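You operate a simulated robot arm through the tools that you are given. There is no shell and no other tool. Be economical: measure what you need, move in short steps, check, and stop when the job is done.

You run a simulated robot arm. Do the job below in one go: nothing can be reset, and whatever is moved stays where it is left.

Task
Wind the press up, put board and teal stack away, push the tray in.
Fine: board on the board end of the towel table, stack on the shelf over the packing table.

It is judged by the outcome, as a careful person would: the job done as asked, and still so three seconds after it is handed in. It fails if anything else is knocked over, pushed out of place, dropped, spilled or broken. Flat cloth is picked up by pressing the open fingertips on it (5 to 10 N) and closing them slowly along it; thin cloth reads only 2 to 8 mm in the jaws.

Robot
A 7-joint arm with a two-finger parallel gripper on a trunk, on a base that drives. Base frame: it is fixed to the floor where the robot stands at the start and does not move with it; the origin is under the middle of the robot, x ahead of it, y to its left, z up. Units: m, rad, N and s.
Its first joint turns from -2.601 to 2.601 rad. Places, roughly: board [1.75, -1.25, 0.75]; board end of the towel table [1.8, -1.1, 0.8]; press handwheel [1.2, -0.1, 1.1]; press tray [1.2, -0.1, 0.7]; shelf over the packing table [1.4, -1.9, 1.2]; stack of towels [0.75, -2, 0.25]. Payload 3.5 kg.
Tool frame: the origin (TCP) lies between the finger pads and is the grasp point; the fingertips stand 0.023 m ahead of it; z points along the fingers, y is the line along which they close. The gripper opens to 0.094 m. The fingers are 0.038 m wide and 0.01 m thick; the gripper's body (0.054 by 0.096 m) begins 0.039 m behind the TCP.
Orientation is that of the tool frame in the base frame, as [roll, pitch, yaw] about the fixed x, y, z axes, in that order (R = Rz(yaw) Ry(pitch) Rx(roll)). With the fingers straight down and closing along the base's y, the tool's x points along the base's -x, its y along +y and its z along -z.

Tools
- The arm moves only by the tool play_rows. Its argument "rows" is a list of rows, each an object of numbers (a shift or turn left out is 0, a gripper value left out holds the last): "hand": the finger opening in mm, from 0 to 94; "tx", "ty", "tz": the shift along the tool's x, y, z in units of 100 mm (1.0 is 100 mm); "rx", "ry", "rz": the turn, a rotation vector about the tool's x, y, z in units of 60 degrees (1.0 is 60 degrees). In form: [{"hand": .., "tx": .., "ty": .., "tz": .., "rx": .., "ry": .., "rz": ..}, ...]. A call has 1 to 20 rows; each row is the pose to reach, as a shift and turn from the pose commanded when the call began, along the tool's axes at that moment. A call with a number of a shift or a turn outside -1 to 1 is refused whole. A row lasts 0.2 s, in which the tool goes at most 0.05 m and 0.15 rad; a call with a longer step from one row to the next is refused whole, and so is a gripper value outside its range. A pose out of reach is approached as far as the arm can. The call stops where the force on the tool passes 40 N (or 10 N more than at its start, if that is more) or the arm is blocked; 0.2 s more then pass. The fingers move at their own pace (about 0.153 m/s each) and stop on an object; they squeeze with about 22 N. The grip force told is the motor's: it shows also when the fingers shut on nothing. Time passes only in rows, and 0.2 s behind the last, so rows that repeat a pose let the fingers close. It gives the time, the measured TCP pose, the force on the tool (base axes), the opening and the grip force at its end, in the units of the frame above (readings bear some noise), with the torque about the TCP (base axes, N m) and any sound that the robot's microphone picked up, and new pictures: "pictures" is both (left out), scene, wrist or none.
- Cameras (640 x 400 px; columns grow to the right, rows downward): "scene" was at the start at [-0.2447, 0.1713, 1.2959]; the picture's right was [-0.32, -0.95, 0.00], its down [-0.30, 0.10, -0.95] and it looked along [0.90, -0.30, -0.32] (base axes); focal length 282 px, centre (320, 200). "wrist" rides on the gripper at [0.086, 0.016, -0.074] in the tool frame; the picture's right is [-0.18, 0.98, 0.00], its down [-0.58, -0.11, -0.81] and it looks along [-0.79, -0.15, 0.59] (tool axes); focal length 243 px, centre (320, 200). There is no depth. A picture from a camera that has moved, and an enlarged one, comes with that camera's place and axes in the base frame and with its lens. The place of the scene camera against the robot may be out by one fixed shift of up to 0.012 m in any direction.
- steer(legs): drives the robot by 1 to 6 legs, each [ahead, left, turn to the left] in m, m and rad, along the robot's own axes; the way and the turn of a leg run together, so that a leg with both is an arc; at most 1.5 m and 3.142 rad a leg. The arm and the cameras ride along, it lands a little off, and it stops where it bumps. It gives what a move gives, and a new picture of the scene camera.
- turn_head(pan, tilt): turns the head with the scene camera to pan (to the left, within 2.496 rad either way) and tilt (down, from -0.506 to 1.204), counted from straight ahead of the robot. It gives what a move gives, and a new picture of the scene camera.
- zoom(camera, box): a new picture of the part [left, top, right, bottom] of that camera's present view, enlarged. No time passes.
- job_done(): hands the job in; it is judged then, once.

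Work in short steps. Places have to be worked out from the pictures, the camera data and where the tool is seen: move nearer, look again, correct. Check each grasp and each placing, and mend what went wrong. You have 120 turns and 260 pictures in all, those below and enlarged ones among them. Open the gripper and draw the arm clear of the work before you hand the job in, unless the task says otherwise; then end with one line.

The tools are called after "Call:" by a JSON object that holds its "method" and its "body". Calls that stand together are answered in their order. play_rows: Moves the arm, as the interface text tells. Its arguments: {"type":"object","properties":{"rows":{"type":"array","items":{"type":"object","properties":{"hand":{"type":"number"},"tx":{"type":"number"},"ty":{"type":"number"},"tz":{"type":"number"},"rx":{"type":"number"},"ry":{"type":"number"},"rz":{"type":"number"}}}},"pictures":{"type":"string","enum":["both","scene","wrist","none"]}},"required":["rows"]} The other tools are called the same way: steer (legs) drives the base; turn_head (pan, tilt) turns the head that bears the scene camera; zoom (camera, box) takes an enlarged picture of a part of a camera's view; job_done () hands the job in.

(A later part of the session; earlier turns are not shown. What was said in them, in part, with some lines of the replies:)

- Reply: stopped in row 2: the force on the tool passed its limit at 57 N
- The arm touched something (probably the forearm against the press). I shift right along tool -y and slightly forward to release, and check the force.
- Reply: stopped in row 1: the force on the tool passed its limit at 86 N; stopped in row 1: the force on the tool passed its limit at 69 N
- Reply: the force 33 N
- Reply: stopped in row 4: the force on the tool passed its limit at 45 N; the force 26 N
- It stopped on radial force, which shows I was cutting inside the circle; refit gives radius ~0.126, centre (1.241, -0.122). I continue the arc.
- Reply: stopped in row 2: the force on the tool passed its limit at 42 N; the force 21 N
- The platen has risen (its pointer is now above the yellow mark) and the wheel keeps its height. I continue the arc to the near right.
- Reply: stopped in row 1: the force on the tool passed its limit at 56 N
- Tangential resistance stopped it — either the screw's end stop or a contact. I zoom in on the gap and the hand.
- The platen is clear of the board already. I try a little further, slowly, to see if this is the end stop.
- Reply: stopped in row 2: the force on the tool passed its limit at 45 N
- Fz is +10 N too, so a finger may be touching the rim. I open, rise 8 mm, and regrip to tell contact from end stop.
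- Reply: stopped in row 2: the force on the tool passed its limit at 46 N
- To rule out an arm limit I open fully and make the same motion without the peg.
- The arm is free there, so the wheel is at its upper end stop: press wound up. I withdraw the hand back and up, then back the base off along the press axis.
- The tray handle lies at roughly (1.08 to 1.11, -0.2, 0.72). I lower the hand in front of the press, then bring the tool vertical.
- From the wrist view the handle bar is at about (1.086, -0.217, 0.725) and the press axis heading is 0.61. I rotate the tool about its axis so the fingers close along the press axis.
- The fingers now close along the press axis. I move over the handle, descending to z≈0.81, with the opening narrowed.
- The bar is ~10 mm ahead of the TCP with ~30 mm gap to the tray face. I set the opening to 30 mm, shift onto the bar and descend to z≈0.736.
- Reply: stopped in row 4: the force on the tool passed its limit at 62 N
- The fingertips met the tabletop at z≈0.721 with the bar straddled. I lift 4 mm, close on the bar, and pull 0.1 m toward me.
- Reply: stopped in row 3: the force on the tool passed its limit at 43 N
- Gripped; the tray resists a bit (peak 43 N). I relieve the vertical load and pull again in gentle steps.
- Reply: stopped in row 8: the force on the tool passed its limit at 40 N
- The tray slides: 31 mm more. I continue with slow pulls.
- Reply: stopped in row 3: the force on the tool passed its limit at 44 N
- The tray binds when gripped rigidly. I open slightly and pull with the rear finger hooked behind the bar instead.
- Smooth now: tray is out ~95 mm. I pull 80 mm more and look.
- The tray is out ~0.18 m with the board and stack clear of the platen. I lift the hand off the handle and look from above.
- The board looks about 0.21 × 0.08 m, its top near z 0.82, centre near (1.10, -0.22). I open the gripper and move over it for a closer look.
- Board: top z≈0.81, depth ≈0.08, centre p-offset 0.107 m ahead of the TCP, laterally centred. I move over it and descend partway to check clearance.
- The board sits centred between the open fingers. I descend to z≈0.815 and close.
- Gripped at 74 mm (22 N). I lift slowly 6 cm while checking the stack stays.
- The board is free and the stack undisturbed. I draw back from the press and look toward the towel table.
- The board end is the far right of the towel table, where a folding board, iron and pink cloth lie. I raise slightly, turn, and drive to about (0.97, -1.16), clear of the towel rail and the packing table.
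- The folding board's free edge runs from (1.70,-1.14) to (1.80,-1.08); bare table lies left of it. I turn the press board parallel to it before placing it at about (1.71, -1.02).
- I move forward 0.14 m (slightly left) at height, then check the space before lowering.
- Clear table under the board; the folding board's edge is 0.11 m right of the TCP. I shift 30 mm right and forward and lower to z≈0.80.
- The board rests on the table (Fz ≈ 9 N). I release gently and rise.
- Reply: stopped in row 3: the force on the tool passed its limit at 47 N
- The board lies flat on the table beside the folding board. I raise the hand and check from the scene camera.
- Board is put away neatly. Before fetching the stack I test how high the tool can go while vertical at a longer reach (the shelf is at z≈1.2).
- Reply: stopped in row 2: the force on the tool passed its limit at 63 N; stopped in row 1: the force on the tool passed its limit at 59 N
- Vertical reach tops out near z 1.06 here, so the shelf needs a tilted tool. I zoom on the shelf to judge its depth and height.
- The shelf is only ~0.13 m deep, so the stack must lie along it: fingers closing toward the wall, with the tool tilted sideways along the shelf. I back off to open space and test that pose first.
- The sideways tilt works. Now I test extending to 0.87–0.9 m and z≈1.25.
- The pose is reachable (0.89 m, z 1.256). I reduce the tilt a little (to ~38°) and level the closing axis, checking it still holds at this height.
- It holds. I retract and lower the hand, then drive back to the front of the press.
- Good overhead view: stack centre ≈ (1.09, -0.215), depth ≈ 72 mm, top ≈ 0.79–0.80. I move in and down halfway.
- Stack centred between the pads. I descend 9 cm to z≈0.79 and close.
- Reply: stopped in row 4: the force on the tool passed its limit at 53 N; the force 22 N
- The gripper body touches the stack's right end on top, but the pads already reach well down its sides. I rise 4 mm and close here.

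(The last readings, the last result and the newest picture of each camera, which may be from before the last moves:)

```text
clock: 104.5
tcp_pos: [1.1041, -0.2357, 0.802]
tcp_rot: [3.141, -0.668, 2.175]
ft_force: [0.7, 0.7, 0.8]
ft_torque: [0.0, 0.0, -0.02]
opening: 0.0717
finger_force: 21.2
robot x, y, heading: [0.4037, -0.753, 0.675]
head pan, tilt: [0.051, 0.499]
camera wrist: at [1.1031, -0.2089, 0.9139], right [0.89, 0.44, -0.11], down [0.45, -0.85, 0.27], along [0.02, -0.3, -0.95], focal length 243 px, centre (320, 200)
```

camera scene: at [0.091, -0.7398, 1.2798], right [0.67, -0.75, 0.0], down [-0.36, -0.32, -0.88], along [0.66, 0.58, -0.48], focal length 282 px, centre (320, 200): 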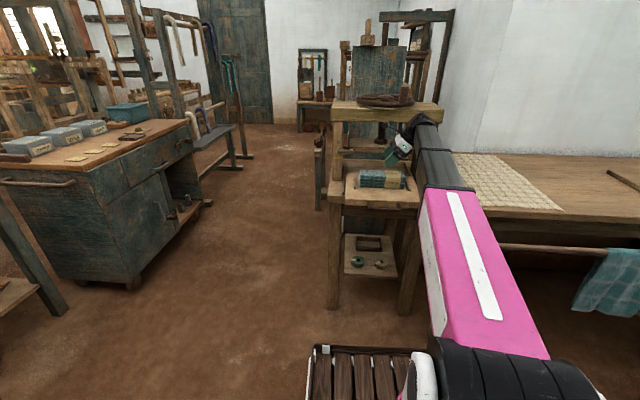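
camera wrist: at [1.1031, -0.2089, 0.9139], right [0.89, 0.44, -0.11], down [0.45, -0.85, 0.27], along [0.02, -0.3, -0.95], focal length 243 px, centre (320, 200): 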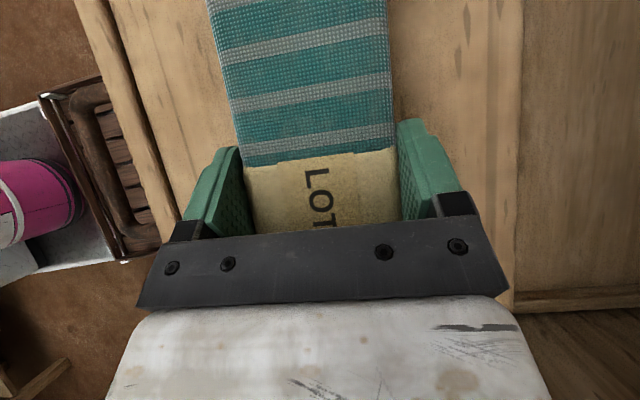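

Gripped at 72 mm with 21 N. I lift slowly 6 cm and check.

Call:
{"method": "play_rows", "body": {"rows": [{"tx": 0.03, "tz": -0.04}, {"tx": 0.06, "tz": -0.08}, {"tx": 0.12, "tz": -0.16}, {"tx": 0.2, "tz": -0.26}, {"tx": 0.3, "tz": -0.38}, {"tx": 0.37, "tz": -0.47}], "pictures": "both"}}

Call:
{"method": "zoom", "body": {"camera": "scene", "box": [330, 120, 450, 210]}}

```text
clock: 105.9
tcp_pos: [1.105, -0.2355, 0.8618]
tcp_rot: [3.141, -0.666, 2.176]
ft_force: [0.8, 0.9, -2.5]
ft_torque: [-0.03, -0.03, -0.02]
opening: 0.0717
finger_force: 21.7
robot x, y, heading: [0.4023, -0.7546, 0.677]
head pan, tilt: [0.051, 0.499]
camera scene: at [0.0911, -0.7398, 1.2798], right [0.67, -0.75, 0.0], down [-0.36, -0.32, -0.88], along [0.66, 0.58, -0.48], focal length 282 px, centre (320, 200)
camera wrist: at [1.1041, -0.2085, 0.9736], right [0.89, 0.44, -0.11], down [0.45, -0.85, 0.27], along [0.02, -0.3, -0.96], focal length 243 px, centre (320, 200)
```

scene: 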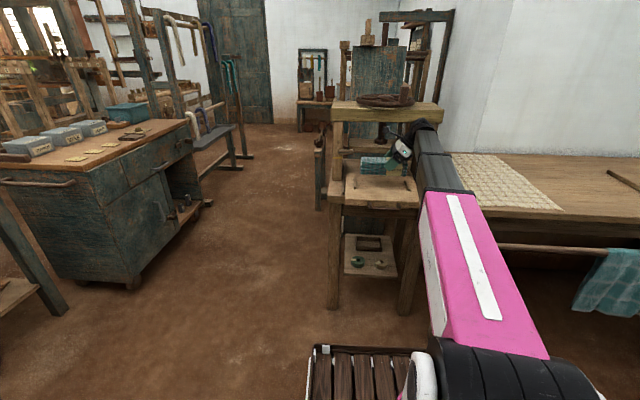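
wrist: 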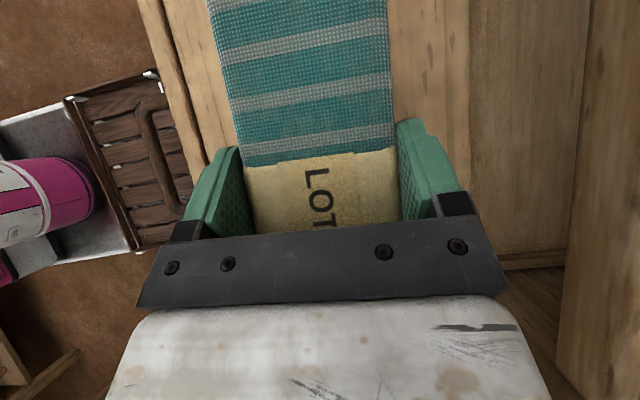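

```text
4.44 times, centred on (390, 165) of scene
camera zoom: at [0.0911, -0.7398, 1.2798], right [0.67, -0.75, 0.0], down [-0.36, -0.32, -0.88], along [0.66, 0.58, -0.48], focal length 1252 px, centre (9, 356)
```

zoom: 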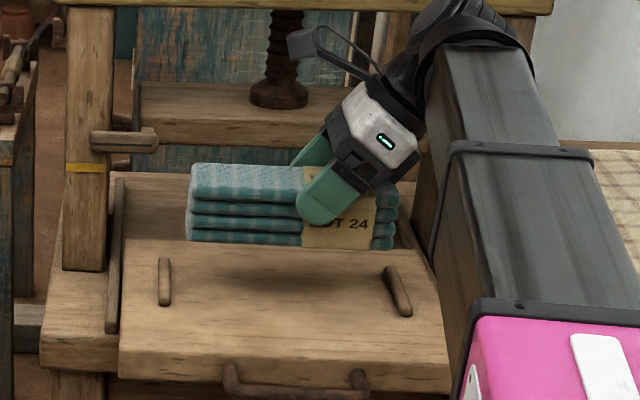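

The stack hangs level and whole. I retreat from the press and rise.

Call:
{"method": "play_rows", "body": {"rows": [{"ty": -0.3}, {"ty": -0.65}, {"ty": -1.0, "tx": 0.1, "tz": -0.13}], "pictures": "none"}}

Call:
{"method": "play_rows", "body": {"rows": [{"ty": -0.3, "tx": 0.2, "tz": -0.26}, {"ty": -0.65, "tx": 0.4, "tz": -0.52}, {"ty": -1.0, "tx": 0.6, "tz": -0.77}], "pictures": "none"}}

Call:
{"method": "steer", "body": {"legs": [[0, 0, -1.0], [0, 0, -0.492]]}}

```text
clock: 106.7
tcp_pos: [1.0206, -0.2926, 0.8777]
tcp_rot: [3.139, -0.664, 2.175]
ft_force: [0.0, 0.2, -1.5]
ft_torque: [-0.06, 0.03, 0.02]
opening: 0.0715
finger_force: 22.0
robot x, y, heading: [0.403, -0.7552, 0.676]
head pan, tilt: [0.051, 0.499]
```

```text
clock: 107.5
tcp_pos: [0.942, -0.3468, 0.9766]
tcp_rot: [3.14, -0.664, 2.175]
ft_force: [-0.2, 0.1, 0.1]
ft_torque: [0.0, -0.05, 0.0]
opening: 0.0714
finger_force: 21.7
robot x, y, heading: [0.4027, -0.7548, 0.676]
head pan, tilt: [0.051, 0.499]
```

```text
clock: 111.9
tcp_pos: [0.8362, -1.2702, 0.9767]
tcp_rot: [3.139, -0.667, 0.654]
ft_force: [-0.4, 0.8, -2.0]
ft_torque: [0.03, 0.05, -0.03]
opening: 0.0715
finger_force: 22.0
robot x, y, heading: [0.3997, -0.7477, -0.845]
head pan, tilt: [0.051, 0.499]
camera scene: at [0.3857, -0.4337, 1.2798], right [-0.71, -0.7, 0.0], down [-0.34, 0.34, -0.88], along [0.62, -0.63, -0.48], focal length 282 px, centre (320, 200)
```

scene: 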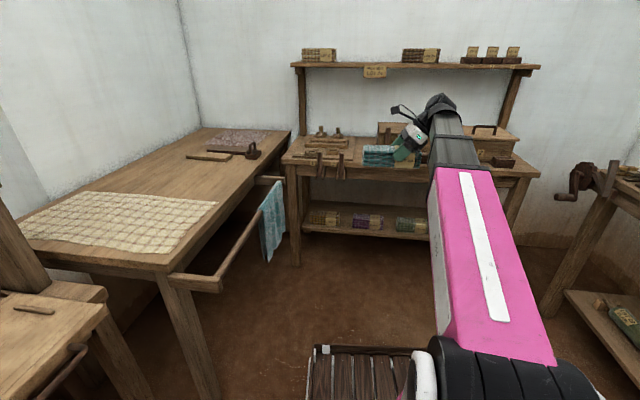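

I now have a wide view; the packing table's normal is about -0.955 rad. I raise the stack above shelf height here in open space, then drive toward the shelf.

Call:
{"method": "play_rows", "body": {"rows": [{"tx": 0.25, "tz": -0.32}, {"tx": 0.5, "tz": -0.64}, {"tx": 0.77, "tz": -0.98}], "pictures": "none"}}

Call:
{"method": "play_rows", "body": {"rows": [{"tx": 0.25, "tz": -0.32}, {"tx": 0.5, "tz": -0.64}, {"tx": 0.77, "tz": -0.98}], "pictures": "none"}}

Call:
{"method": "play_rows", "body": {"rows": [{"tx": 0.2, "tz": -0.26}, {"tx": 0.42, "tz": -0.54}], "pictures": "wrist"}}

```text
clock: 112.7
tcp_pos: [0.8309, -1.2705, 1.1013]
tcp_rot: [3.139, -0.665, 0.656]
ft_force: [-0.2, -0.7, -1.9]
ft_torque: [-0.01, 0.01, 0.03]
opening: 0.0719
finger_force: 22.2
robot x, y, heading: [0.4018, -0.7547, -0.842]
head pan, tilt: [0.051, 0.499]
```

```text
clock: 113.5
tcp_pos: [0.8455, -1.268, 1.2189]
tcp_rot: [3.122, -0.673, 0.653]
ft_force: [0.0, -0.8, -2.0]
ft_torque: [-0.03, 0.0, 0.02]
opening: 0.0716
finger_force: 21.8
out of reach, approached as far as the arm can: row 3
robot x, y, heading: [0.4017, -0.7514, -0.842]
head pan, tilt: [0.051, 0.499]
```

```text
clock: 114.1
tcp_pos: [0.8681, -1.2695, 1.2699]
tcp_rot: [3.105, -0.679, 0.655]
ft_force: [0.7, -0.9, -1.0]
ft_torque: [-0.06, 0.02, 0.04]
opening: 0.0716
finger_force: 22.4
out of reach, approached as far as the arm can: row 1, 2
robot x, y, heading: [0.4046, -0.7521, -0.844]
head pan, tilt: [0.051, 0.499]
camera wrist: at [0.891, -1.2685, 1.3822], right [0.47, -0.88, -0.09], down [-0.84, -0.47, 0.26], along [-0.27, -0.05, -0.96], focal length 243 px, centre (320, 200)
```

wrist: 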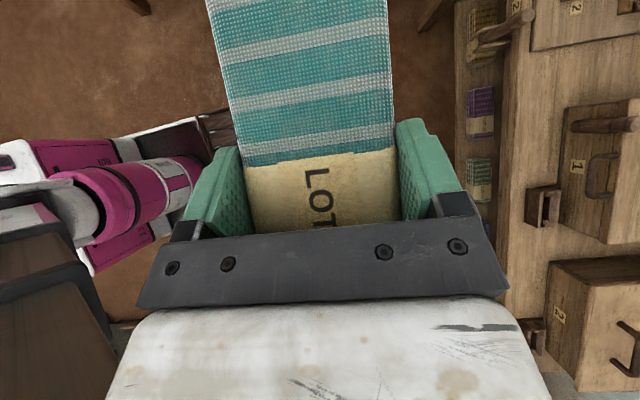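

Height 1.27 is enough. I drive to the standoff in front of the packing table.

Call:
{"method": "steer", "body": {"legs": [[0, 0, -0.038], [0.53, 0.04, 0]]}}

Call:
{"method": "turn_head", "body": {"pan": 0.0, "tilt": 0.15}}

Call:
{"method": "play_rows", "body": {"rows": [{"ty": 0.2}], "pictures": "wrist"}}

```text
clock: 117.6
tcp_pos: [1.2172, -1.6738, 1.2692]
tcp_rot: [3.106, -0.68, 0.613]
ft_force: [0.3, 0.5, -0.8]
ft_torque: [-0.03, -0.01, 0.02]
opening: 0.0715
finger_force: 22.2
robot x, y, heading: [0.7721, -1.1431, -0.89]
head pan, tilt: [0.051, 0.499]
camera scene: at [0.7692, -0.8202, 1.2798], right [-0.74, -0.67, 0.0], down [-0.32, 0.35, -0.88], along [0.59, -0.65, -0.48], focal length 282 px, centre (320, 200)
```

scene: 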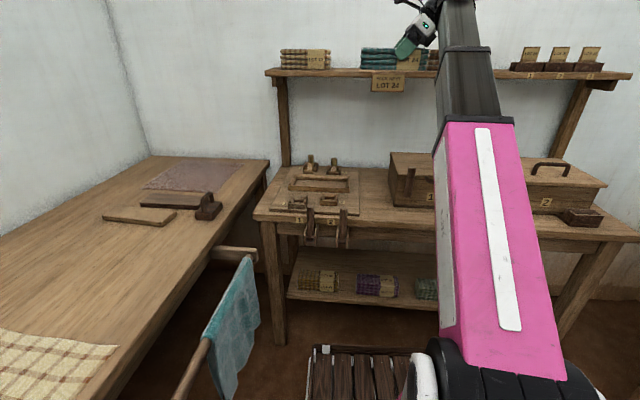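

```text
clock: 118.4
tcp_pos: [1.2163, -1.675, 1.2694]
tcp_rot: [3.107, -0.679, 0.614]
ft_force: [0.1, -0.6, -1.9]
ft_torque: [-0.04, 0.04, -0.04]
opening: 0.0715
finger_force: 22.0
robot x, y, heading: [0.772, -1.1387, -0.88]
head pan, tilt: [0.0, 0.15]
camera scene: at [0.7669, -0.8245, 1.3121], right [-0.77, -0.63, 0.0], down [-0.1, 0.12, -0.99], along [0.63, -0.77, -0.15], focal length 282 px, centre (320, 200)
```

scene: 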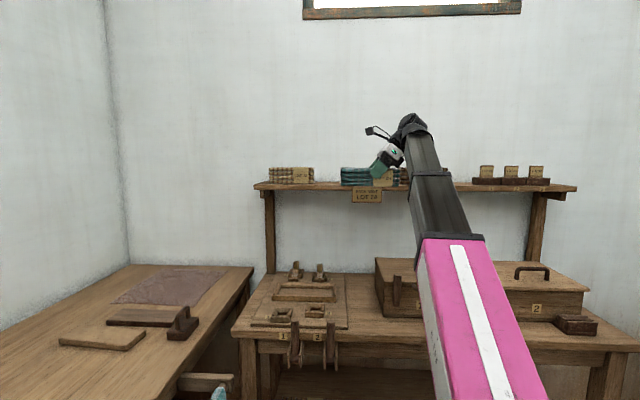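

```text
clock: 118.8
tcp_pos: [1.2278, -1.6925, 1.2718]
tcp_rot: [3.103, -0.68, 0.613]
ft_force: [-0.7, -0.1, -1.5]
ft_torque: [-0.01, 0.01, 0.0]
opening: 0.0715
finger_force: 21.6
robot x, y, heading: [0.7734, -1.1363, -0.889]
head pan, tilt: [0.0, 0.15]
camera wrist: at [1.2509, -1.6921, 1.3835], right [0.43, -0.9, -0.09], down [-0.86, -0.44, 0.26], along [-0.27, -0.04, -0.96], focal length 243 px, centre (320, 200)
```

wrist: 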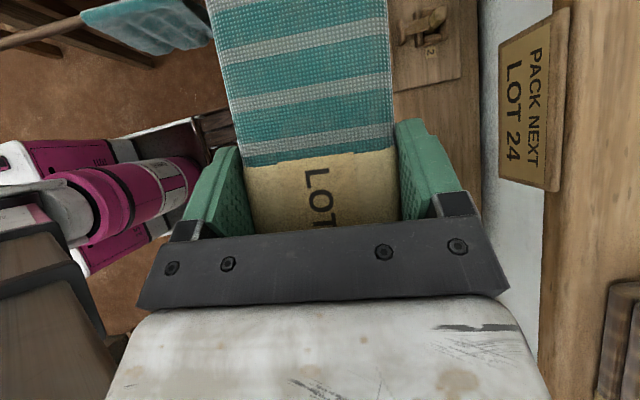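

The wrist view fixes the shelf: front edge direction 0.62 rad, top z≈1.20, sign centre (1.342, -1.823). I extend 6 cm and raise a little so the pose becomes reachable, before driving nearer.

Call:
{"method": "play_rows", "body": {"rows": [{"ty": 0.25, "tx": 0.08, "tz": -0.1}, {"ty": 0.5, "tx": 0.16, "tz": -0.2}, {"ty": 0.6, "tx": 0.2, "tz": -0.25}], "pictures": "wrist"}}

```text
clock: 119.6
tcp_pos: [1.2605, -1.7404, 1.3036]
tcp_rot: [3.105, -0.679, 0.613]
ft_force: [0.1, 0.0, -1.3]
ft_torque: [0.02, 0.05, -0.03]
opening: 0.0719
finger_force: 21.9
robot x, y, heading: [0.7745, -1.137, -0.886]
head pan, tilt: [0.0, 0.15]
camera wrist: at [1.2843, -1.7395, 1.4152], right [0.43, -0.9, -0.09], down [-0.86, -0.44, 0.26], along [-0.27, -0.04, -0.96], focal length 243 px, centre (320, 200)
```

wrist: 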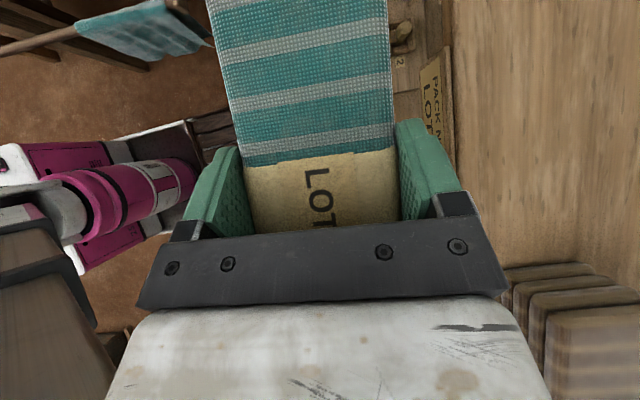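

The shelf's depth is at least 0.135 m and LOT 35 is visible to the right. I level the stack, shift 17 mm left, then drive 0.12 m ahead.

Call:
{"method": "play_rows", "body": {"rows": [{"rx": 0.055, "rz": -0.022, "tx": 0.134, "tz": 0.105}, {"rx": 0.055, "rz": -0.022, "tx": 0.134, "tz": 0.105}], "pictures": "none"}}

Call:
{"method": "steer", "body": {"legs": [[0.12, 0, 0]]}}

Call:
{"method": "play_rows", "body": {"rows": [{"ty": 0.1}], "pictures": "wrist"}}

Call:
{"method": "zoom", "body": {"camera": "scene", "box": [240, 110, 480, 260]}}

```text
clock: 120.2
tcp_pos: [1.2834, -1.731, 1.2972]
tcp_rot: [3.13, -0.684, 0.642]
ft_force: [-0.4, -0.5, -1.2]
ft_torque: [-0.01, 0.03, 0.03]
opening: 0.0718
finger_force: 22.4
out of reach, approached as far as the arm can: row 1, 2
robot x, y, heading: [0.7731, -1.1381, -0.887]
head pan, tilt: [0.0, 0.15]
```

```text
clock: 121.4
tcp_pos: [1.3566, -1.8239, 1.2967]
tcp_rot: [3.129, -0.682, 0.64]
ft_force: [-0.3, 0.2, -1.2]
ft_torque: [-0.04, 0.07, 0.02]
opening: 0.0715
finger_force: 21.7
robot x, y, heading: [0.8462, -1.2302, -0.886]
head pan, tilt: [0.0, 0.15]
camera scene: at [0.8416, -0.9154, 1.3122], right [-0.77, -0.63, 0.0], down [-0.09, 0.12, -0.99], along [0.62, -0.77, -0.15], focal length 282 px, centre (320, 200)
```

scene: 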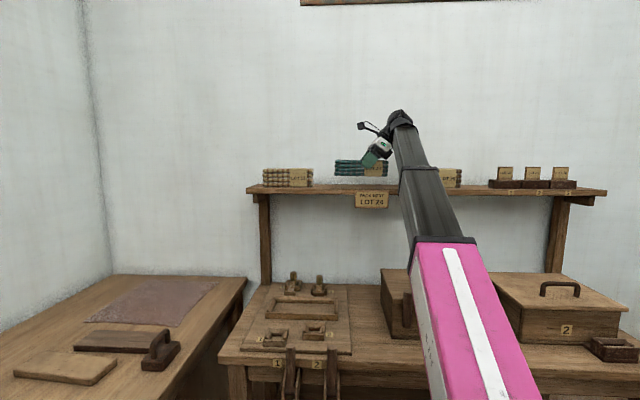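

```text
clock: 121.8
tcp_pos: [1.3628, -1.8297, 1.2958]
tcp_rot: [3.128, -0.683, 0.641]
ft_force: [1.6, 0.4, -0.9]
ft_torque: [-0.01, 0.03, -0.02]
opening: 0.0719
finger_force: 22.0
robot x, y, heading: [0.8491, -1.2276, -0.886]
head pan, tilt: [0.0, 0.15]
camera wrist: at [1.3863, -1.8304, 1.4089], right [0.47, -0.88, -0.11], down [-0.84, -0.48, 0.26], along [-0.28, -0.03, -0.96], focal length 243 px, centre (320, 200)
```

wrist: 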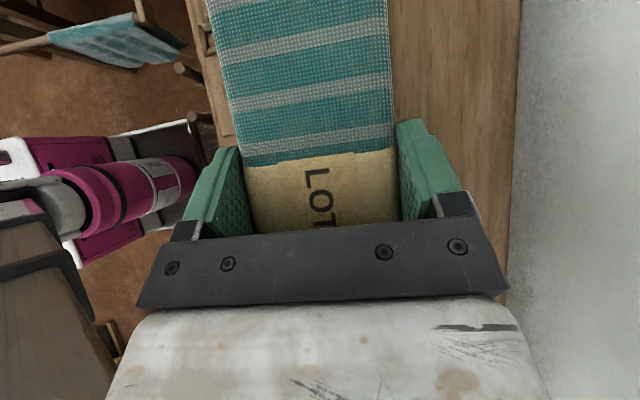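

```text
2.67 times, centred on (360, 185) of scene
camera zoom: at [0.8416, -0.9154, 1.3122], right [-0.77, -0.63, 0.0], down [-0.09, 0.12, -0.99], along [0.62, -0.77, -0.15], focal length 752 px, centre (213, 240)
```

zoom: 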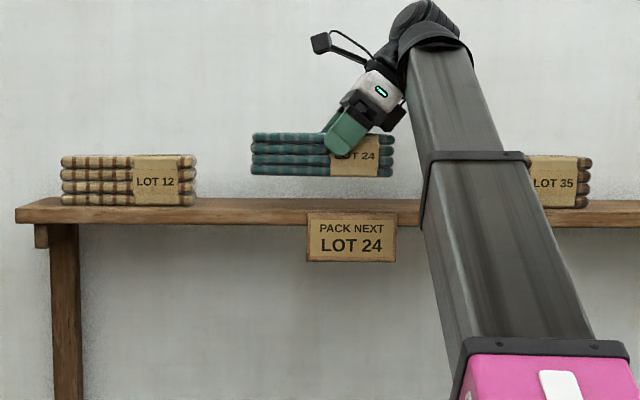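

The stack hangs centred over the free LOT 24 slot; shelf spans n 2.255–2.42. I move 4 cm deeper and lower gently.

Call:
{"method": "play_rows", "body": {"rows": [{"ty": 0.2}, {"ty": 0.4}, {"ty": 0.4, "tx": -0.06, "tz": 0.078}, {"ty": 0.4, "tx": -0.126, "tz": 0.155}, {"ty": 0.4, "tx": -0.158, "tz": 0.194}, {"ty": 0.4, "tx": -0.19, "tz": 0.233}], "pictures": "wrist"}}

Call:
{"method": "zoom", "body": {"camera": "scene", "box": [300, 130, 460, 230]}}

```text
clock: 123.2
tcp_pos: [1.3866, -1.8632, 1.2658]
tcp_rot: [3.129, -0.682, 0.641]
ft_force: [1.0, -0.2, -1.1]
ft_torque: [0.01, 0.02, -0.02]
opening: 0.0718
finger_force: 22.1
robot x, y, heading: [0.8441, -1.2306, -0.888]
head pan, tilt: [0.0, 0.15]
camera wrist: at [1.4098, -1.864, 1.3783], right [0.47, -0.88, -0.11], down [-0.84, -0.48, 0.26], along [-0.28, -0.03, -0.96], focal length 243 px, centre (320, 200)
```

wrist: 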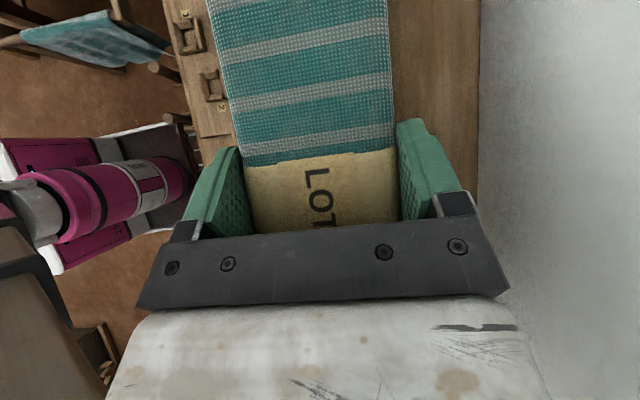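

```text
4.00 times, centred on (380, 180) of scene
camera zoom: at [0.8416, -0.9154, 1.3122], right [-0.77, -0.63, 0.0], down [-0.09, 0.12, -0.99], along [0.62, -0.77, -0.15], focal length 1127 px, centre (80, 280)
```

zoom: 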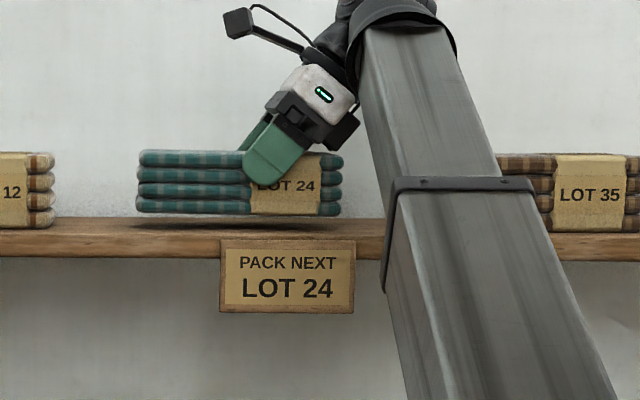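

About 12 mm above the shelf. I lower in 2–3 mm steps.

Call:
{"method": "play_rows", "body": {"rows": [{"tx": -0.02, "tz": 0.023}, {"tx": -0.04, "tz": 0.047}, {"tx": -0.053, "tz": 0.066}, {"tx": -0.063, "tz": 0.078}], "pictures": "none"}}

Call:
{"method": "zoom", "body": {"camera": "scene", "box": [300, 130, 460, 230]}}

```text
clock: 124.2
tcp_pos: [1.3868, -1.8613, 1.2577]
tcp_rot: [3.128, -0.682, 0.642]
ft_force: [0.3, 0.8, -1.6]
ft_torque: [-0.05, -0.01, 0.01]
opening: 0.0718
finger_force: 22.6
robot x, y, heading: [0.8505, -1.2282, -0.886]
head pan, tilt: [0.0, 0.15]
```

```text
4.00 times, centred on (380, 180) of scene
camera zoom: at [0.8416, -0.9154, 1.3122], right [-0.77, -0.63, 0.0], down [-0.09, 0.12, -0.99], along [0.62, -0.77, -0.15], focal length 1127 px, centre (80, 280)
```

zoom: 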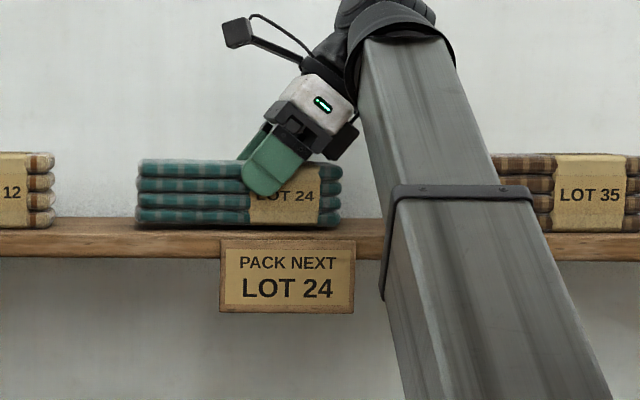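

Almost down, no contact force yet. A few more millimetres.

Call:
{"method": "play_rows", "body": {"rows": [{"tx": -0.009, "tz": 0.012}, {"tx": -0.019, "tz": 0.023}, {"tx": -0.028, "tz": 0.035}], "pictures": "none"}}

```text
clock: 125.0
tcp_pos: [1.3868, -1.8624, 1.2528]
tcp_rot: [3.128, -0.683, 0.642]
ft_force: [0.6, -0.4, 5.2]
ft_torque: [-0.09, 0.51, 0.01]
opening: 0.0717
finger_force: 22.1
robot x, y, heading: [0.8477, -1.2297, -0.883]
head pan, tilt: [0.0, 0.15]
```

Contact at the right end (5 N). I press 2 mm more so it settles, then open slowly and back out along the finger axis.

Call:
{"method": "play_rows", "body": {"rows": [{"tx": -0.012, "tz": 0.016}, {"tx": -0.012, "tz": 0.016, "hand": 74}, {"tx": -0.012, "tz": 0.016, "hand": 78}, {"tx": -0.012, "tz": 0.016, "hand": 84}, {"tx": -0.012, "tz": 0.016, "hand": 90}, {"tx": -0.012, "tz": 0.016, "hand": 92}], "pictures": "wrist"}}

Call:
{"method": "zoom", "body": {"camera": "scene", "box": [300, 130, 460, 230]}}

```text
clock: 126.4
tcp_pos: [1.3867, -1.8623, 1.2517]
tcp_rot: [3.129, -0.684, 0.642]
ft_force: [0.6, -2.1, 16.5]
ft_torque: [-0.53, 1.04, 0.16]
opening: 0.0918
finger_force: 0.1
robot x, y, heading: [0.8506, -1.2288, -0.887]
head pan, tilt: [0.0, 0.15]
camera wrist: at [1.4101, -1.8631, 1.3634], right [0.47, -0.88, -0.11], down [-0.84, -0.48, 0.26], along [-0.28, -0.03, -0.96], focal length 243 px, centre (320, 200)
```

wrist: 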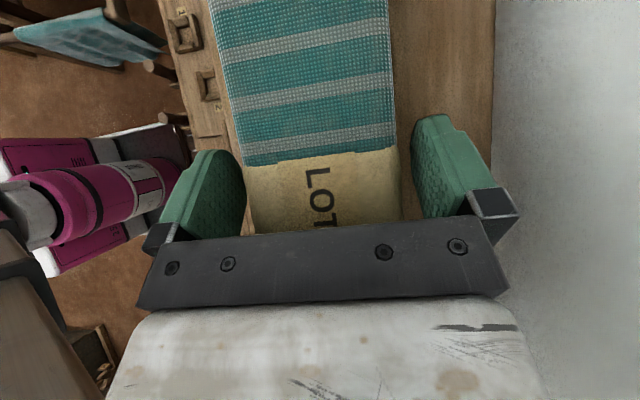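

```text
4.00 times, centred on (380, 180) of scene
camera zoom: at [0.8413, -0.9151, 1.3121], right [-0.77, -0.63, 0.0], down [-0.09, 0.12, -0.99], along [0.62, -0.77, -0.15], focal length 1127 px, centre (80, 280)
```

zoom: 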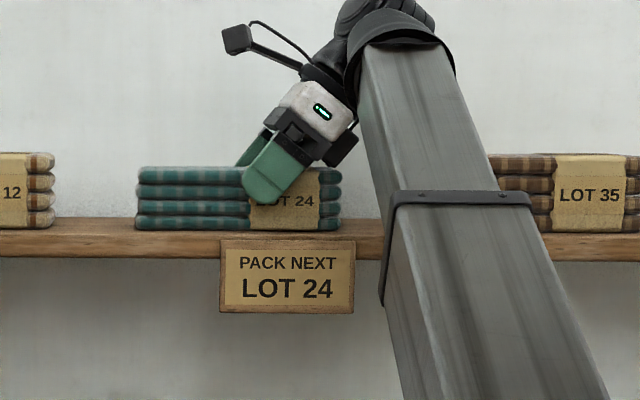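

The stack rests squarely on the shelf over the LOT 24 sign. I raise the hand straight up and check.

Call:
{"method": "play_rows", "body": {"rows": [{"tx": 0.06, "tz": -0.08}, {"tx": 0.2, "tz": -0.25}, {"tx": 0.4, "tz": -0.5}, {"tx": 0.6, "tz": -0.74}], "pictures": "wrist"}}

Call:
{"method": "play_rows", "body": {"rows": [{"ty": -0.4}, {"ty": -0.8}, {"ty": -1.0}], "pictures": "none"}}

Call:
{"method": "steer", "body": {"legs": [[-0.3, 0, 0]]}}

Call:
{"method": "zoom", "body": {"camera": "scene", "box": [240, 110, 480, 260]}}

```text
clock: 127.4
tcp_pos: [1.3878, -1.8628, 1.3458]
tcp_rot: [3.118, -0.687, 0.642]
ft_force: [0.4, 1.0, -0.2]
ft_torque: [0.03, 0.02, 0.02]
opening: 0.0922
finger_force: 0.1
robot x, y, heading: [0.8501, -1.2306, -0.884]
head pan, tilt: [0.0, 0.15]
camera wrist: at [1.4097, -1.8633, 1.4588], right [0.46, -0.88, -0.1], down [-0.84, -0.47, 0.25], along [-0.27, -0.03, -0.96], focal length 243 px, centre (320, 200)
```

wrist: 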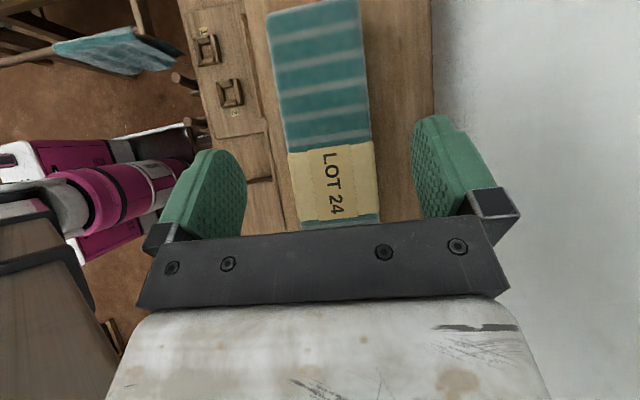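

```text
clock: 128.2
tcp_pos: [1.344, -1.7798, 1.3346]
tcp_rot: [3.099, -0.695, 0.642]
ft_force: [0.5, -0.4, -0.2]
ft_torque: [-0.01, 0.0, 0.03]
opening: 0.0922
finger_force: 0.0
out of reach, approached as far as the arm can: row 1, 2, 3
robot x, y, heading: [0.8474, -1.232, -0.888]
head pan, tilt: [0.0, 0.15]
```

```text
clock: 130.3
tcp_pos: [1.1454, -1.5421, 1.3333]
tcp_rot: [3.097, -0.695, 0.639]
ft_force: [0.2, -0.1, 0.7]
ft_torque: [0.04, 0.01, 0.02]
opening: 0.092
finger_force: 0.1
robot x, y, heading: [0.6527, -0.9871, -0.888]
head pan, tilt: [0.0, 0.15]
camera scene: at [0.6476, -0.6758, 1.3122], right [-0.78, -0.63, 0.0], down [-0.09, 0.12, -0.99], along [0.62, -0.77, -0.15], focal length 282 px, centre (320, 200)
```

scene: 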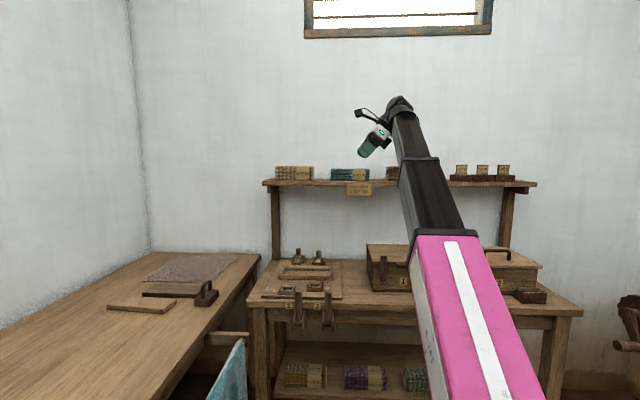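

```text
2.67 times, centred on (360, 185) of scene
camera zoom: at [0.6476, -0.6758, 1.3122], right [-0.78, -0.63, 0.0], down [-0.09, 0.12, -0.99], along [0.62, -0.77, -0.15], focal length 752 px, centre (213, 240)
```

zoom: 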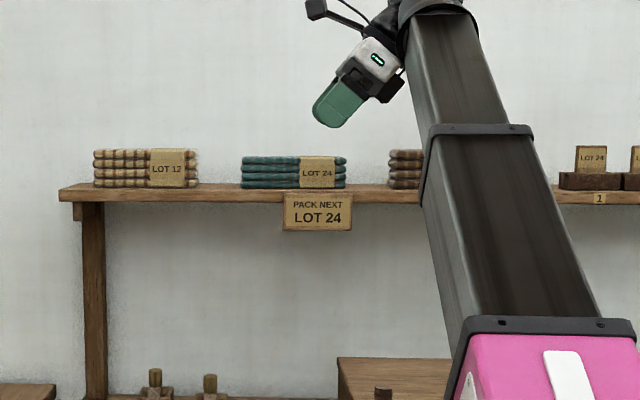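

LOT 24 stack is in place. Now back to the press to push the tray in: I back off and turn to face the press.

Call:
{"method": "steer", "body": {"legs": [[-0.402, -0.035, 0], [0, 0, 1.51]]}}

Call:
{"method": "play_rows", "body": {"rows": [{"tx": -0.25, "tz": 0.3}, {"tx": -0.5, "tz": 0.6}, {"tx": -0.77, "tz": 0.92}], "pictures": "none"}}

Call:
{"method": "play_rows", "body": {"rows": [{"tx": -0.25, "tz": 0.3}, {"tx": -0.5, "tz": 0.6}, {"tx": -0.77, "tz": 0.92}], "pictures": "none"}}

Call:
{"method": "play_rows", "body": {"rows": [{"tx": -0.25, "tz": 0.3, "ty": -0.2}, {"tx": -0.5, "tz": 0.6, "ty": -0.4}, {"tx": -0.77, "tz": 0.92, "ty": -0.4}], "pictures": "wrist"}}

```text
clock: 136.5
tcp_pos: [0.9561, -0.2461, 1.3338]
tcp_rot: [3.097, -0.694, 2.138]
ft_force: [-0.1, 0.2, -0.2]
ft_torque: [-0.01, 0.01, 0.01]
opening: 0.0922
finger_force: 0.1
robot x, y, heading: [0.3687, -0.6998, 0.613]
head pan, tilt: [0.0, 0.15]
camera scene: at [0.0653, -0.6692, 1.3122], right [0.57, -0.82, 0.0], down [-0.12, -0.09, -0.99], along [0.81, 0.57, -0.15], focal length 282 px, centre (320, 200)
```

scene: 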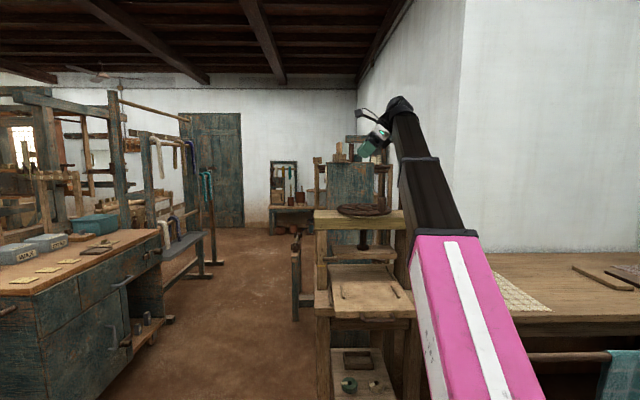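

```text
clock: 137.3
tcp_pos: [0.9588, -0.2439, 1.2153]
tcp_rot: [3.1, -0.694, 2.138]
ft_force: [-0.2, 0.0, -0.8]
ft_torque: [0.01, 0.01, -0.01]
opening: 0.0921
finger_force: 0.0
robot x, y, heading: [0.375, -0.7021, 0.609]
head pan, tilt: [0.0, 0.15]
```

```text
clock: 138.1
tcp_pos: [0.9626, -0.2442, 1.0971]
tcp_rot: [3.095, -0.695, 2.139]
ft_force: [-0.4, -0.5, -0.4]
ft_torque: [0.0, -0.02, 0.01]
opening: 0.0921
finger_force: 0.1
robot x, y, heading: [0.3709, -0.6977, 0.608]
head pan, tilt: [0.0, 0.15]
```

```text
clock: 138.9
tcp_pos: [0.9332, -0.2592, 0.9724]
tcp_rot: [3.098, -0.698, 2.138]
ft_force: [0.6, -0.6, 0.3]
ft_torque: [-0.01, 0.02, 0.01]
opening: 0.0919
finger_force: 0.1
robot x, y, heading: [0.3707, -0.6978, 0.612]
head pan, tilt: [0.0, 0.15]
camera wrist: at [0.9342, -0.2386, 1.0851], right [0.92, 0.39, -0.08], down [0.39, -0.89, 0.24], along [0.02, -0.26, -0.97], focal length 243 px, centre (320, 200)
```

wrist: 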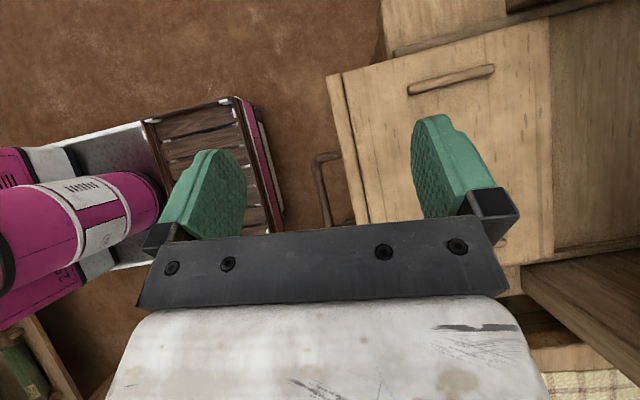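

I bring the tool vertical again and set the opening for the handle.

Call:
{"method": "play_rows", "body": {"rows": [{"ry": -0.13, "hand": 30}, {"ry": -0.26}, {"ry": -0.39}, {"ry": -0.52, "rx": 0.02}, {"ry": -0.66, "rx": 0.04}], "pictures": "wrist"}}

```text
clock: 140.1
tcp_pos: [0.933, -0.2612, 0.9729]
tcp_rot: [-3.136, -0.001, 2.123]
ft_force: [-0.8, -0.1, 0.1]
ft_torque: [0.01, -0.01, 0.02]
opening: 0.03
finger_force: 0.0
robot x, y, heading: [0.3717, -0.7031, 0.613]
head pan, tilt: [0.0, 0.15]
camera wrist: at [0.8999, -0.179, 1.047], right [0.93, 0.36, -0.01], down [0.22, -0.55, 0.81], along [0.29, -0.75, -0.59], focal length 243 px, centre (320, 200)
```

wrist: 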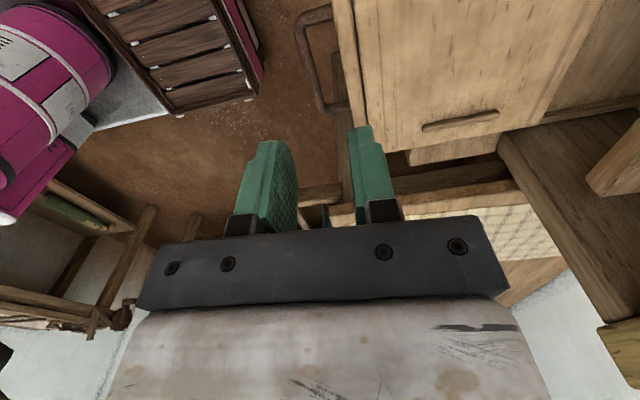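

I align yaw, move over the handle bar at (0.946, -0.325), and descend around it.

Call:
{"method": "play_rows", "body": {"rows": [{"tx": -0.3, "ty": -0.11, "rz": -0.03, "tz": 0.2}, {"tx": -0.61, "ty": -0.225, "rz": -0.057, "tz": 0.5}, {"tx": -0.61, "ty": -0.225, "rz": -0.057, "tz": 0.95}], "pictures": "none"}}

Call:
{"method": "play_rows", "body": {"rows": [{"tz": 0.3}, {"tz": 0.55}], "pictures": "wrist"}}

```text
clock: 140.9
tcp_pos: [0.9489, -0.3214, 0.8743]
tcp_rot: [-3.136, -0.003, 2.184]
ft_force: [-1.4, -0.1, -0.1]
ft_torque: [-0.01, 0.01, 0.0]
opening: 0.0299
finger_force: 0.0
robot x, y, heading: [0.3754, -0.7016, 0.614]
head pan, tilt: [0.0, 0.15]
```

```text
clock: 141.5
tcp_pos: [0.947, -0.322, 0.8196]
tcp_rot: [-3.137, -0.006, 2.183]
ft_force: [-0.4, 0.1, -0.1]
ft_torque: [0.01, -0.01, -0.04]
opening: 0.0301
finger_force: 0.0
robot x, y, heading: [0.3741, -0.6984, 0.612]
head pan, tilt: [0.0, 0.15]
camera wrist: at [0.9101, -0.2432, 0.8958], right [0.91, 0.41, -0.01], down [0.25, -0.54, 0.8], along [0.33, -0.73, -0.59], focal length 243 px, centre (320, 200)
```

wrist: 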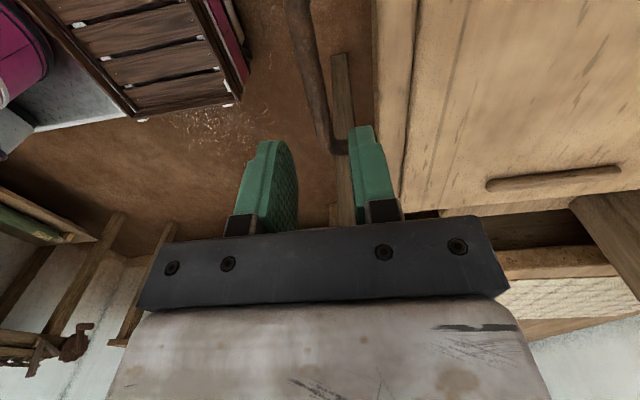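

Bar is between the fingers. I descend to z≈0.750 (tips just above table level) and push in with the front finger.

Call:
{"method": "play_rows", "body": {"rows": [{"tz": 0.35}, {"tz": 0.69}, {"tz": 0.69, "hand": 24}, {"tz": 0.69, "ty": 0.05}, {"tz": 0.69, "ty": 0.1}, {"tz": 0.69, "ty": 0.15}, {"tz": 0.69, "ty": 0.2}, {"tz": 0.69, "ty": 0.25}, {"tz": 0.69, "ty": 0.3}, {"tz": 0.69, "ty": 0.35}, {"tz": 0.69, "ty": 0.4}, {"tz": 0.69, "ty": 0.45}, {"tz": 0.69, "ty": 0.5}, {"tz": 0.69, "ty": 0.55}, {"tz": 0.69, "ty": 0.6}, {"tz": 0.69, "ty": 0.65}, {"tz": 0.69, "ty": 0.7}, {"tz": 0.69, "ty": 0.75}, {"tz": 0.69, "ty": 0.8}], "pictures": "both"}}

```text
clock: 145.5
tcp_pos: [1.0079, -0.2795, 0.7508]
tcp_rot: [-3.135, -0.004, 2.183]
ft_force: [-0.8, -0.8, -0.6]
ft_torque: [0.0, 0.02, 0.05]
opening: 0.0246
finger_force: 0.1
robot x, y, heading: [0.3706, -0.698, 0.608]
head pan, tilt: [0.0, 0.15]
camera scene: at [0.0653, -0.6692, 1.3122], right [0.57, -0.82, 0.0], down [-0.12, -0.09, -0.99], along [0.81, 0.57, -0.15], focal length 282 px, centre (320, 200)
camera wrist: at [0.9718, -0.1996, 0.8265], right [0.91, 0.41, -0.01], down [0.25, -0.54, 0.8], along [0.33, -0.73, -0.59], focal length 243 px, centre (320, 200)
```

scene: 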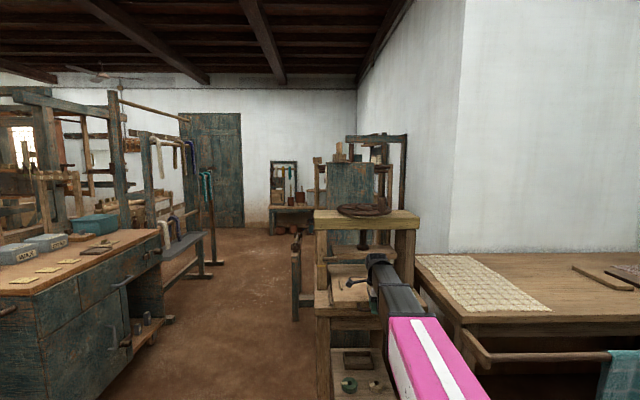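
wrist: 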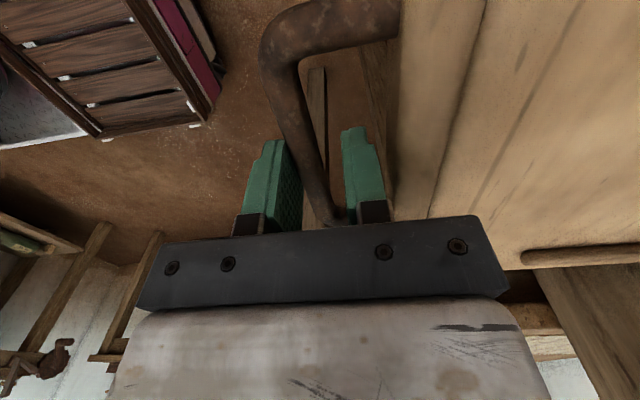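

The tray slides in smoothly. I continue another 0.1 m.

Call:
{"method": "play_rows", "body": {"rows": [{"ty": 0.05}, {"ty": 0.11}, {"ty": 0.17}, {"ty": 0.23}, {"ty": 0.29}, {"ty": 0.35}, {"ty": 0.41}, {"ty": 0.47}, {"ty": 0.53}, {"ty": 0.59}, {"ty": 0.65}, {"ty": 0.71}, {"ty": 0.77}, {"ty": 0.82}, {"ty": 0.87}, {"ty": 0.91}, {"ty": 0.95}, {"ty": 0.98}, {"ty": 1.0}], "pictures": "wrist"}}

Call:
{"method": "play_rows", "body": {"rows": [{"ty": 0.04}, {"ty": 0.08}, {"ty": 0.12}, {"ty": 0.16}, {"ty": 0.2}, {"ty": 0.24}, {"ty": 0.28}], "pictures": "wrist"}}

```text
clock: 149.5
tcp_pos: [1.0909, -0.222, 0.7538]
tcp_rot: [-3.134, -0.006, 2.182]
ft_force: [-8.2, -6.7, 1.7]
ft_torque: [0.0, 0.23, 0.21]
opening: 0.0285
finger_force: 5.1
robot x, y, heading: [0.3682, -0.7018, 0.611]
head pan, tilt: [0.0, 0.15]
camera wrist: at [1.0539, -0.1421, 0.8276], right [0.91, 0.41, -0.01], down [0.25, -0.54, 0.8], along [0.33, -0.73, -0.59], focal length 243 px, centre (320, 200)
```

wrist: 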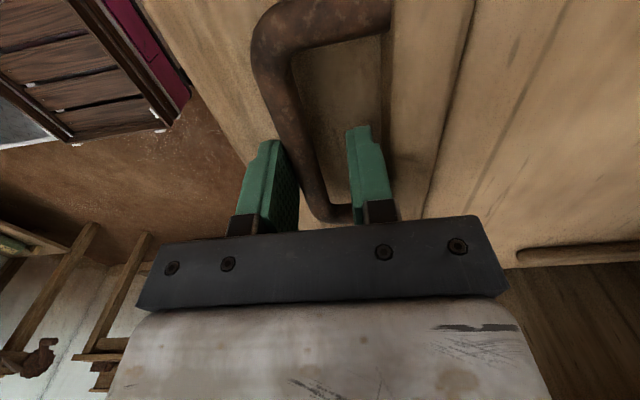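

```text
clock: 150.0
tcp_pos: [1.0854, -0.2246, 0.7529]
tcp_rot: [-3.114, -0.003, 2.187]
ft_force: [-42.2, -31.9, 6.8]
ft_torque: [-0.3, 0.7, 1.75]
opening: 0.0144
finger_force: 45.0
robot x, y, heading: [0.3711, -0.703, 0.61]
head pan, tilt: [0.0, 0.15]
stopped in row 2: the force on the tool passed its limit at 44 N (the readings are from after the stop); the commanded pose is now the measured one
camera wrist: at [1.0495, -0.145, 0.8271], right [0.91, 0.42, -0.03], down [0.27, -0.53, 0.81], along [0.32, -0.74, -0.59], focal length 243 px, centre (320, 200)
```

wrist: 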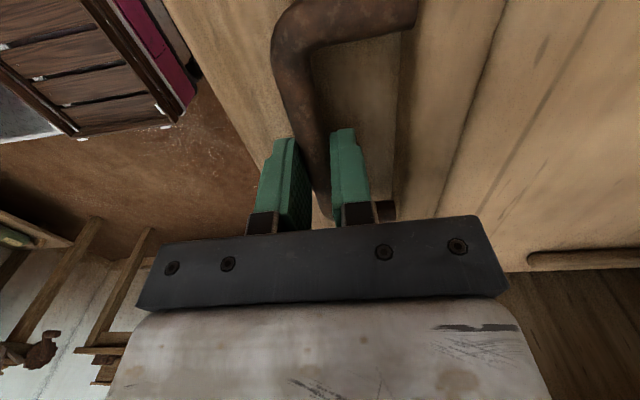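

The tray is against its stop at the original closed position (handle at (1.085, -0.225)). I open and lift straight off the handle.

Call:
{"method": "play_rows", "body": {"rows": [{"hand": 28}, {"hand": 28}, {"hand": 28, "ty": -0.01}, {"hand": 28, "ty": -0.01, "tz": -0.2}, {"tz": -0.5}, {"tz": -0.9}], "pictures": "wrist"}}

```text
clock: 151.4
tcp_pos: [1.0959, -0.2201, 0.8424]
tcp_rot: [-3.129, -0.004, 2.186]
ft_force: [0.1, -0.5, -0.1]
ft_torque: [0.03, -0.01, 0.02]
opening: 0.0279
finger_force: 0.1
robot x, y, heading: [0.3704, -0.6961, 0.613]
head pan, tilt: [0.0, 0.15]
camera wrist: at [1.0584, -0.1392, 0.9159], right [0.91, 0.42, -0.01], down [0.26, -0.54, 0.81], along [0.33, -0.74, -0.59], focal length 243 px, centre (320, 200)
```

wrist: 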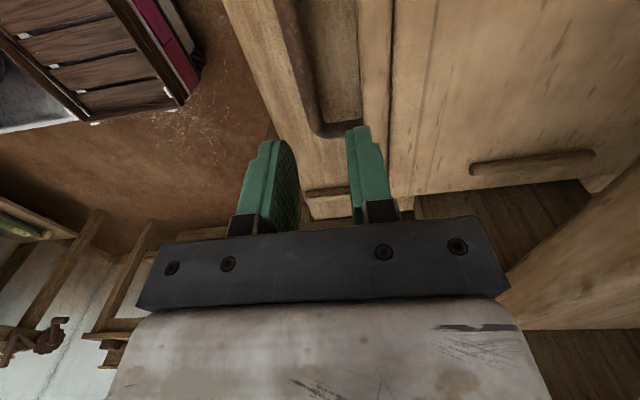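

I draw the hand clear of the press and back the base off, then take a final look at everything.

Call:
{"method": "play_rows", "body": {"rows": [{"ty": -0.4, "hand": 94}, {"ty": -0.8}, {"ty": -1.0, "tz": -0.3}], "pictures": "none"}}

Call:
{"method": "steer", "body": {"legs": [[-0.25, 0, 0]]}}

Call:
{"method": "turn_head", "body": {"pan": 0.1, "tilt": 0.4}}

Call:
{"method": "zoom", "body": {"camera": "scene", "box": [280, 110, 440, 240]}}

Call:
{"method": "turn_head", "body": {"pan": -0.85, "tilt": 0.3}}

Call:
{"method": "zoom", "body": {"camera": "scene", "box": [260, 90, 560, 270]}}

```text
clock: 152.2
tcp_pos: [1.0118, -0.2785, 0.8754]
tcp_rot: [-3.127, -0.005, 2.185]
ft_force: [0.0, -0.6, 0.1]
ft_torque: [0.01, 0.02, 0.04]
opening: 0.094
finger_force: 0.1
robot x, y, heading: [0.3718, -0.6994, 0.603]
head pan, tilt: [0.0, 0.15]
```

```text
clock: 154.0
tcp_pos: [0.8079, -0.4238, 0.8756]
tcp_rot: [-3.127, -0.004, 2.181]
ft_force: [0.2, -0.6, -0.1]
ft_torque: [0.01, 0.02, -0.01]
opening: 0.0938
finger_force: 0.0
robot x, y, heading: [0.166, -0.8426, 0.604]
head pan, tilt: [0.0, 0.15]
camera scene: at [-0.1408, -0.8119, 1.3122], right [0.57, -0.82, 0.0], down [-0.12, -0.09, -0.99], along [0.81, 0.56, -0.15], focal length 282 px, centre (320, 200)
```

scene: 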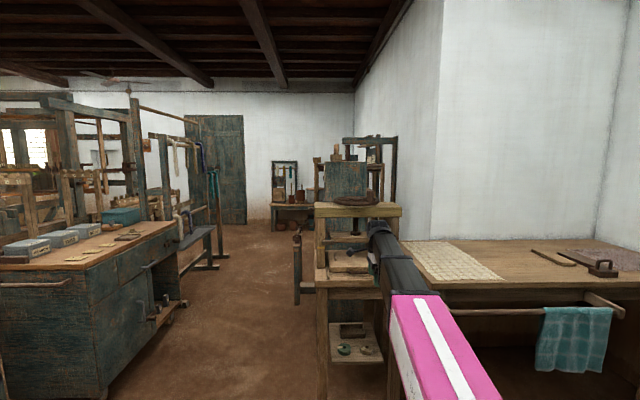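

```text
clock: 154.8
tcp_pos: [0.8076, -0.4236, 0.8762]
tcp_rot: [-3.127, -0.003, 2.182]
ft_force: [0.0, -0.1, 0.0]
ft_torque: [0.0, 0.02, -0.02]
opening: 0.0935
finger_force: 0.1
robot x, y, heading: [0.1675, -0.842, 0.604]
head pan, tilt: [0.099, 0.4]
camera scene: at [-0.1465, -0.8047, 1.289], right [0.65, -0.76, 0.0], down [-0.3, -0.25, -0.92], along [0.7, 0.6, -0.39], focal length 282 px, centre (320, 200)
```

scene: 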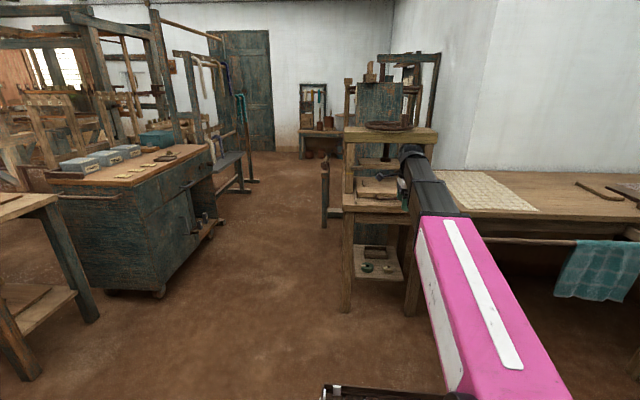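

```text
3.08 times, centred on (360, 175) of scene
camera zoom: at [-0.1465, -0.8047, 1.289], right [0.65, -0.76, 0.0], down [-0.3, -0.25, -0.92], along [0.7, 0.6, -0.39], focal length 867 px, centre (197, 277)
```

zoom: 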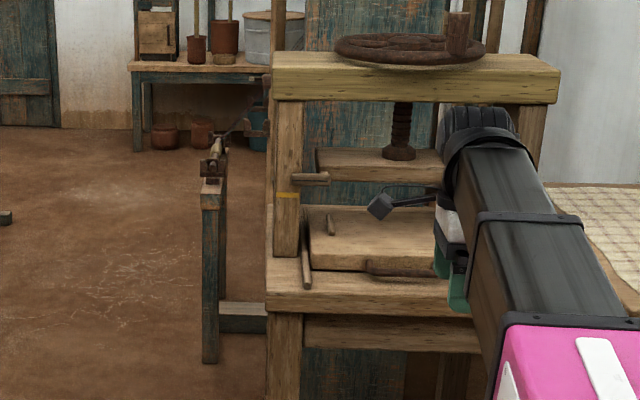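

```text
clock: 156.0
tcp_pos: [0.8078, -0.4232, 0.8754]
tcp_rot: [-3.127, -0.005, 2.183]
ft_force: [-0.4, -0.4, 0.7]
ft_torque: [-0.03, 0.0, -0.01]
opening: 0.0938
finger_force: 0.0
robot x, y, heading: [0.1669, -0.8443, 0.604]
head pan, tilt: [-0.85, 0.3]
camera scene: at [-0.1264, -0.8872, 1.2982], right [-0.24, -0.97, 0.0], down [-0.29, 0.07, -0.96], along [0.93, -0.23, -0.3], focal length 282 px, centre (320, 200)
```

scene: 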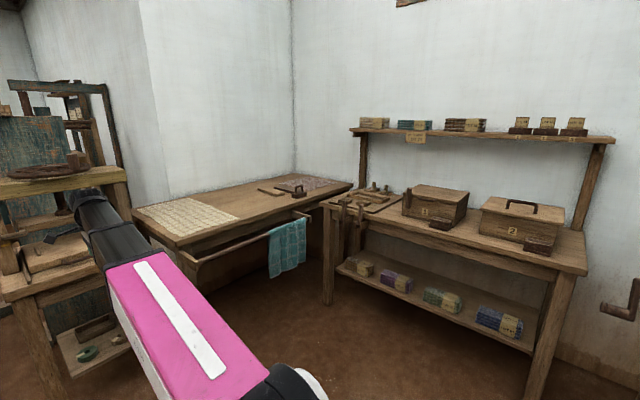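

```text
2.13 times, centred on (410, 180) of scene
camera zoom: at [-0.1264, -0.8872, 1.2982], right [-0.24, -0.97, 0.0], down [-0.29, 0.07, -0.96], along [0.93, -0.23, -0.3], focal length 601 px, centre (128, 243)
```

zoom: 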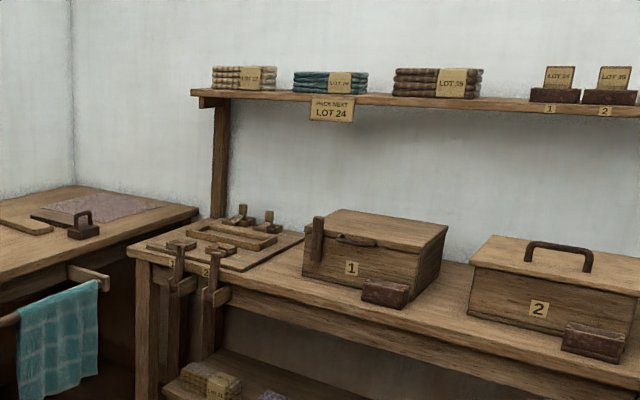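

The platen is still up, the tray is in, the board lies on the board end of the towel table, and the LOT 24 stack is on its shelf slot. The gripper is open and clear, so I hand the job in.

Call:
{"method": "job_done", "body": {}}

```text
The job is handed in.
```

The press is wound up to its stop, the board is on the board end of the towel table, the teal LOT 24 stack is on the shelf over the packing table, and the tray is pushed in.
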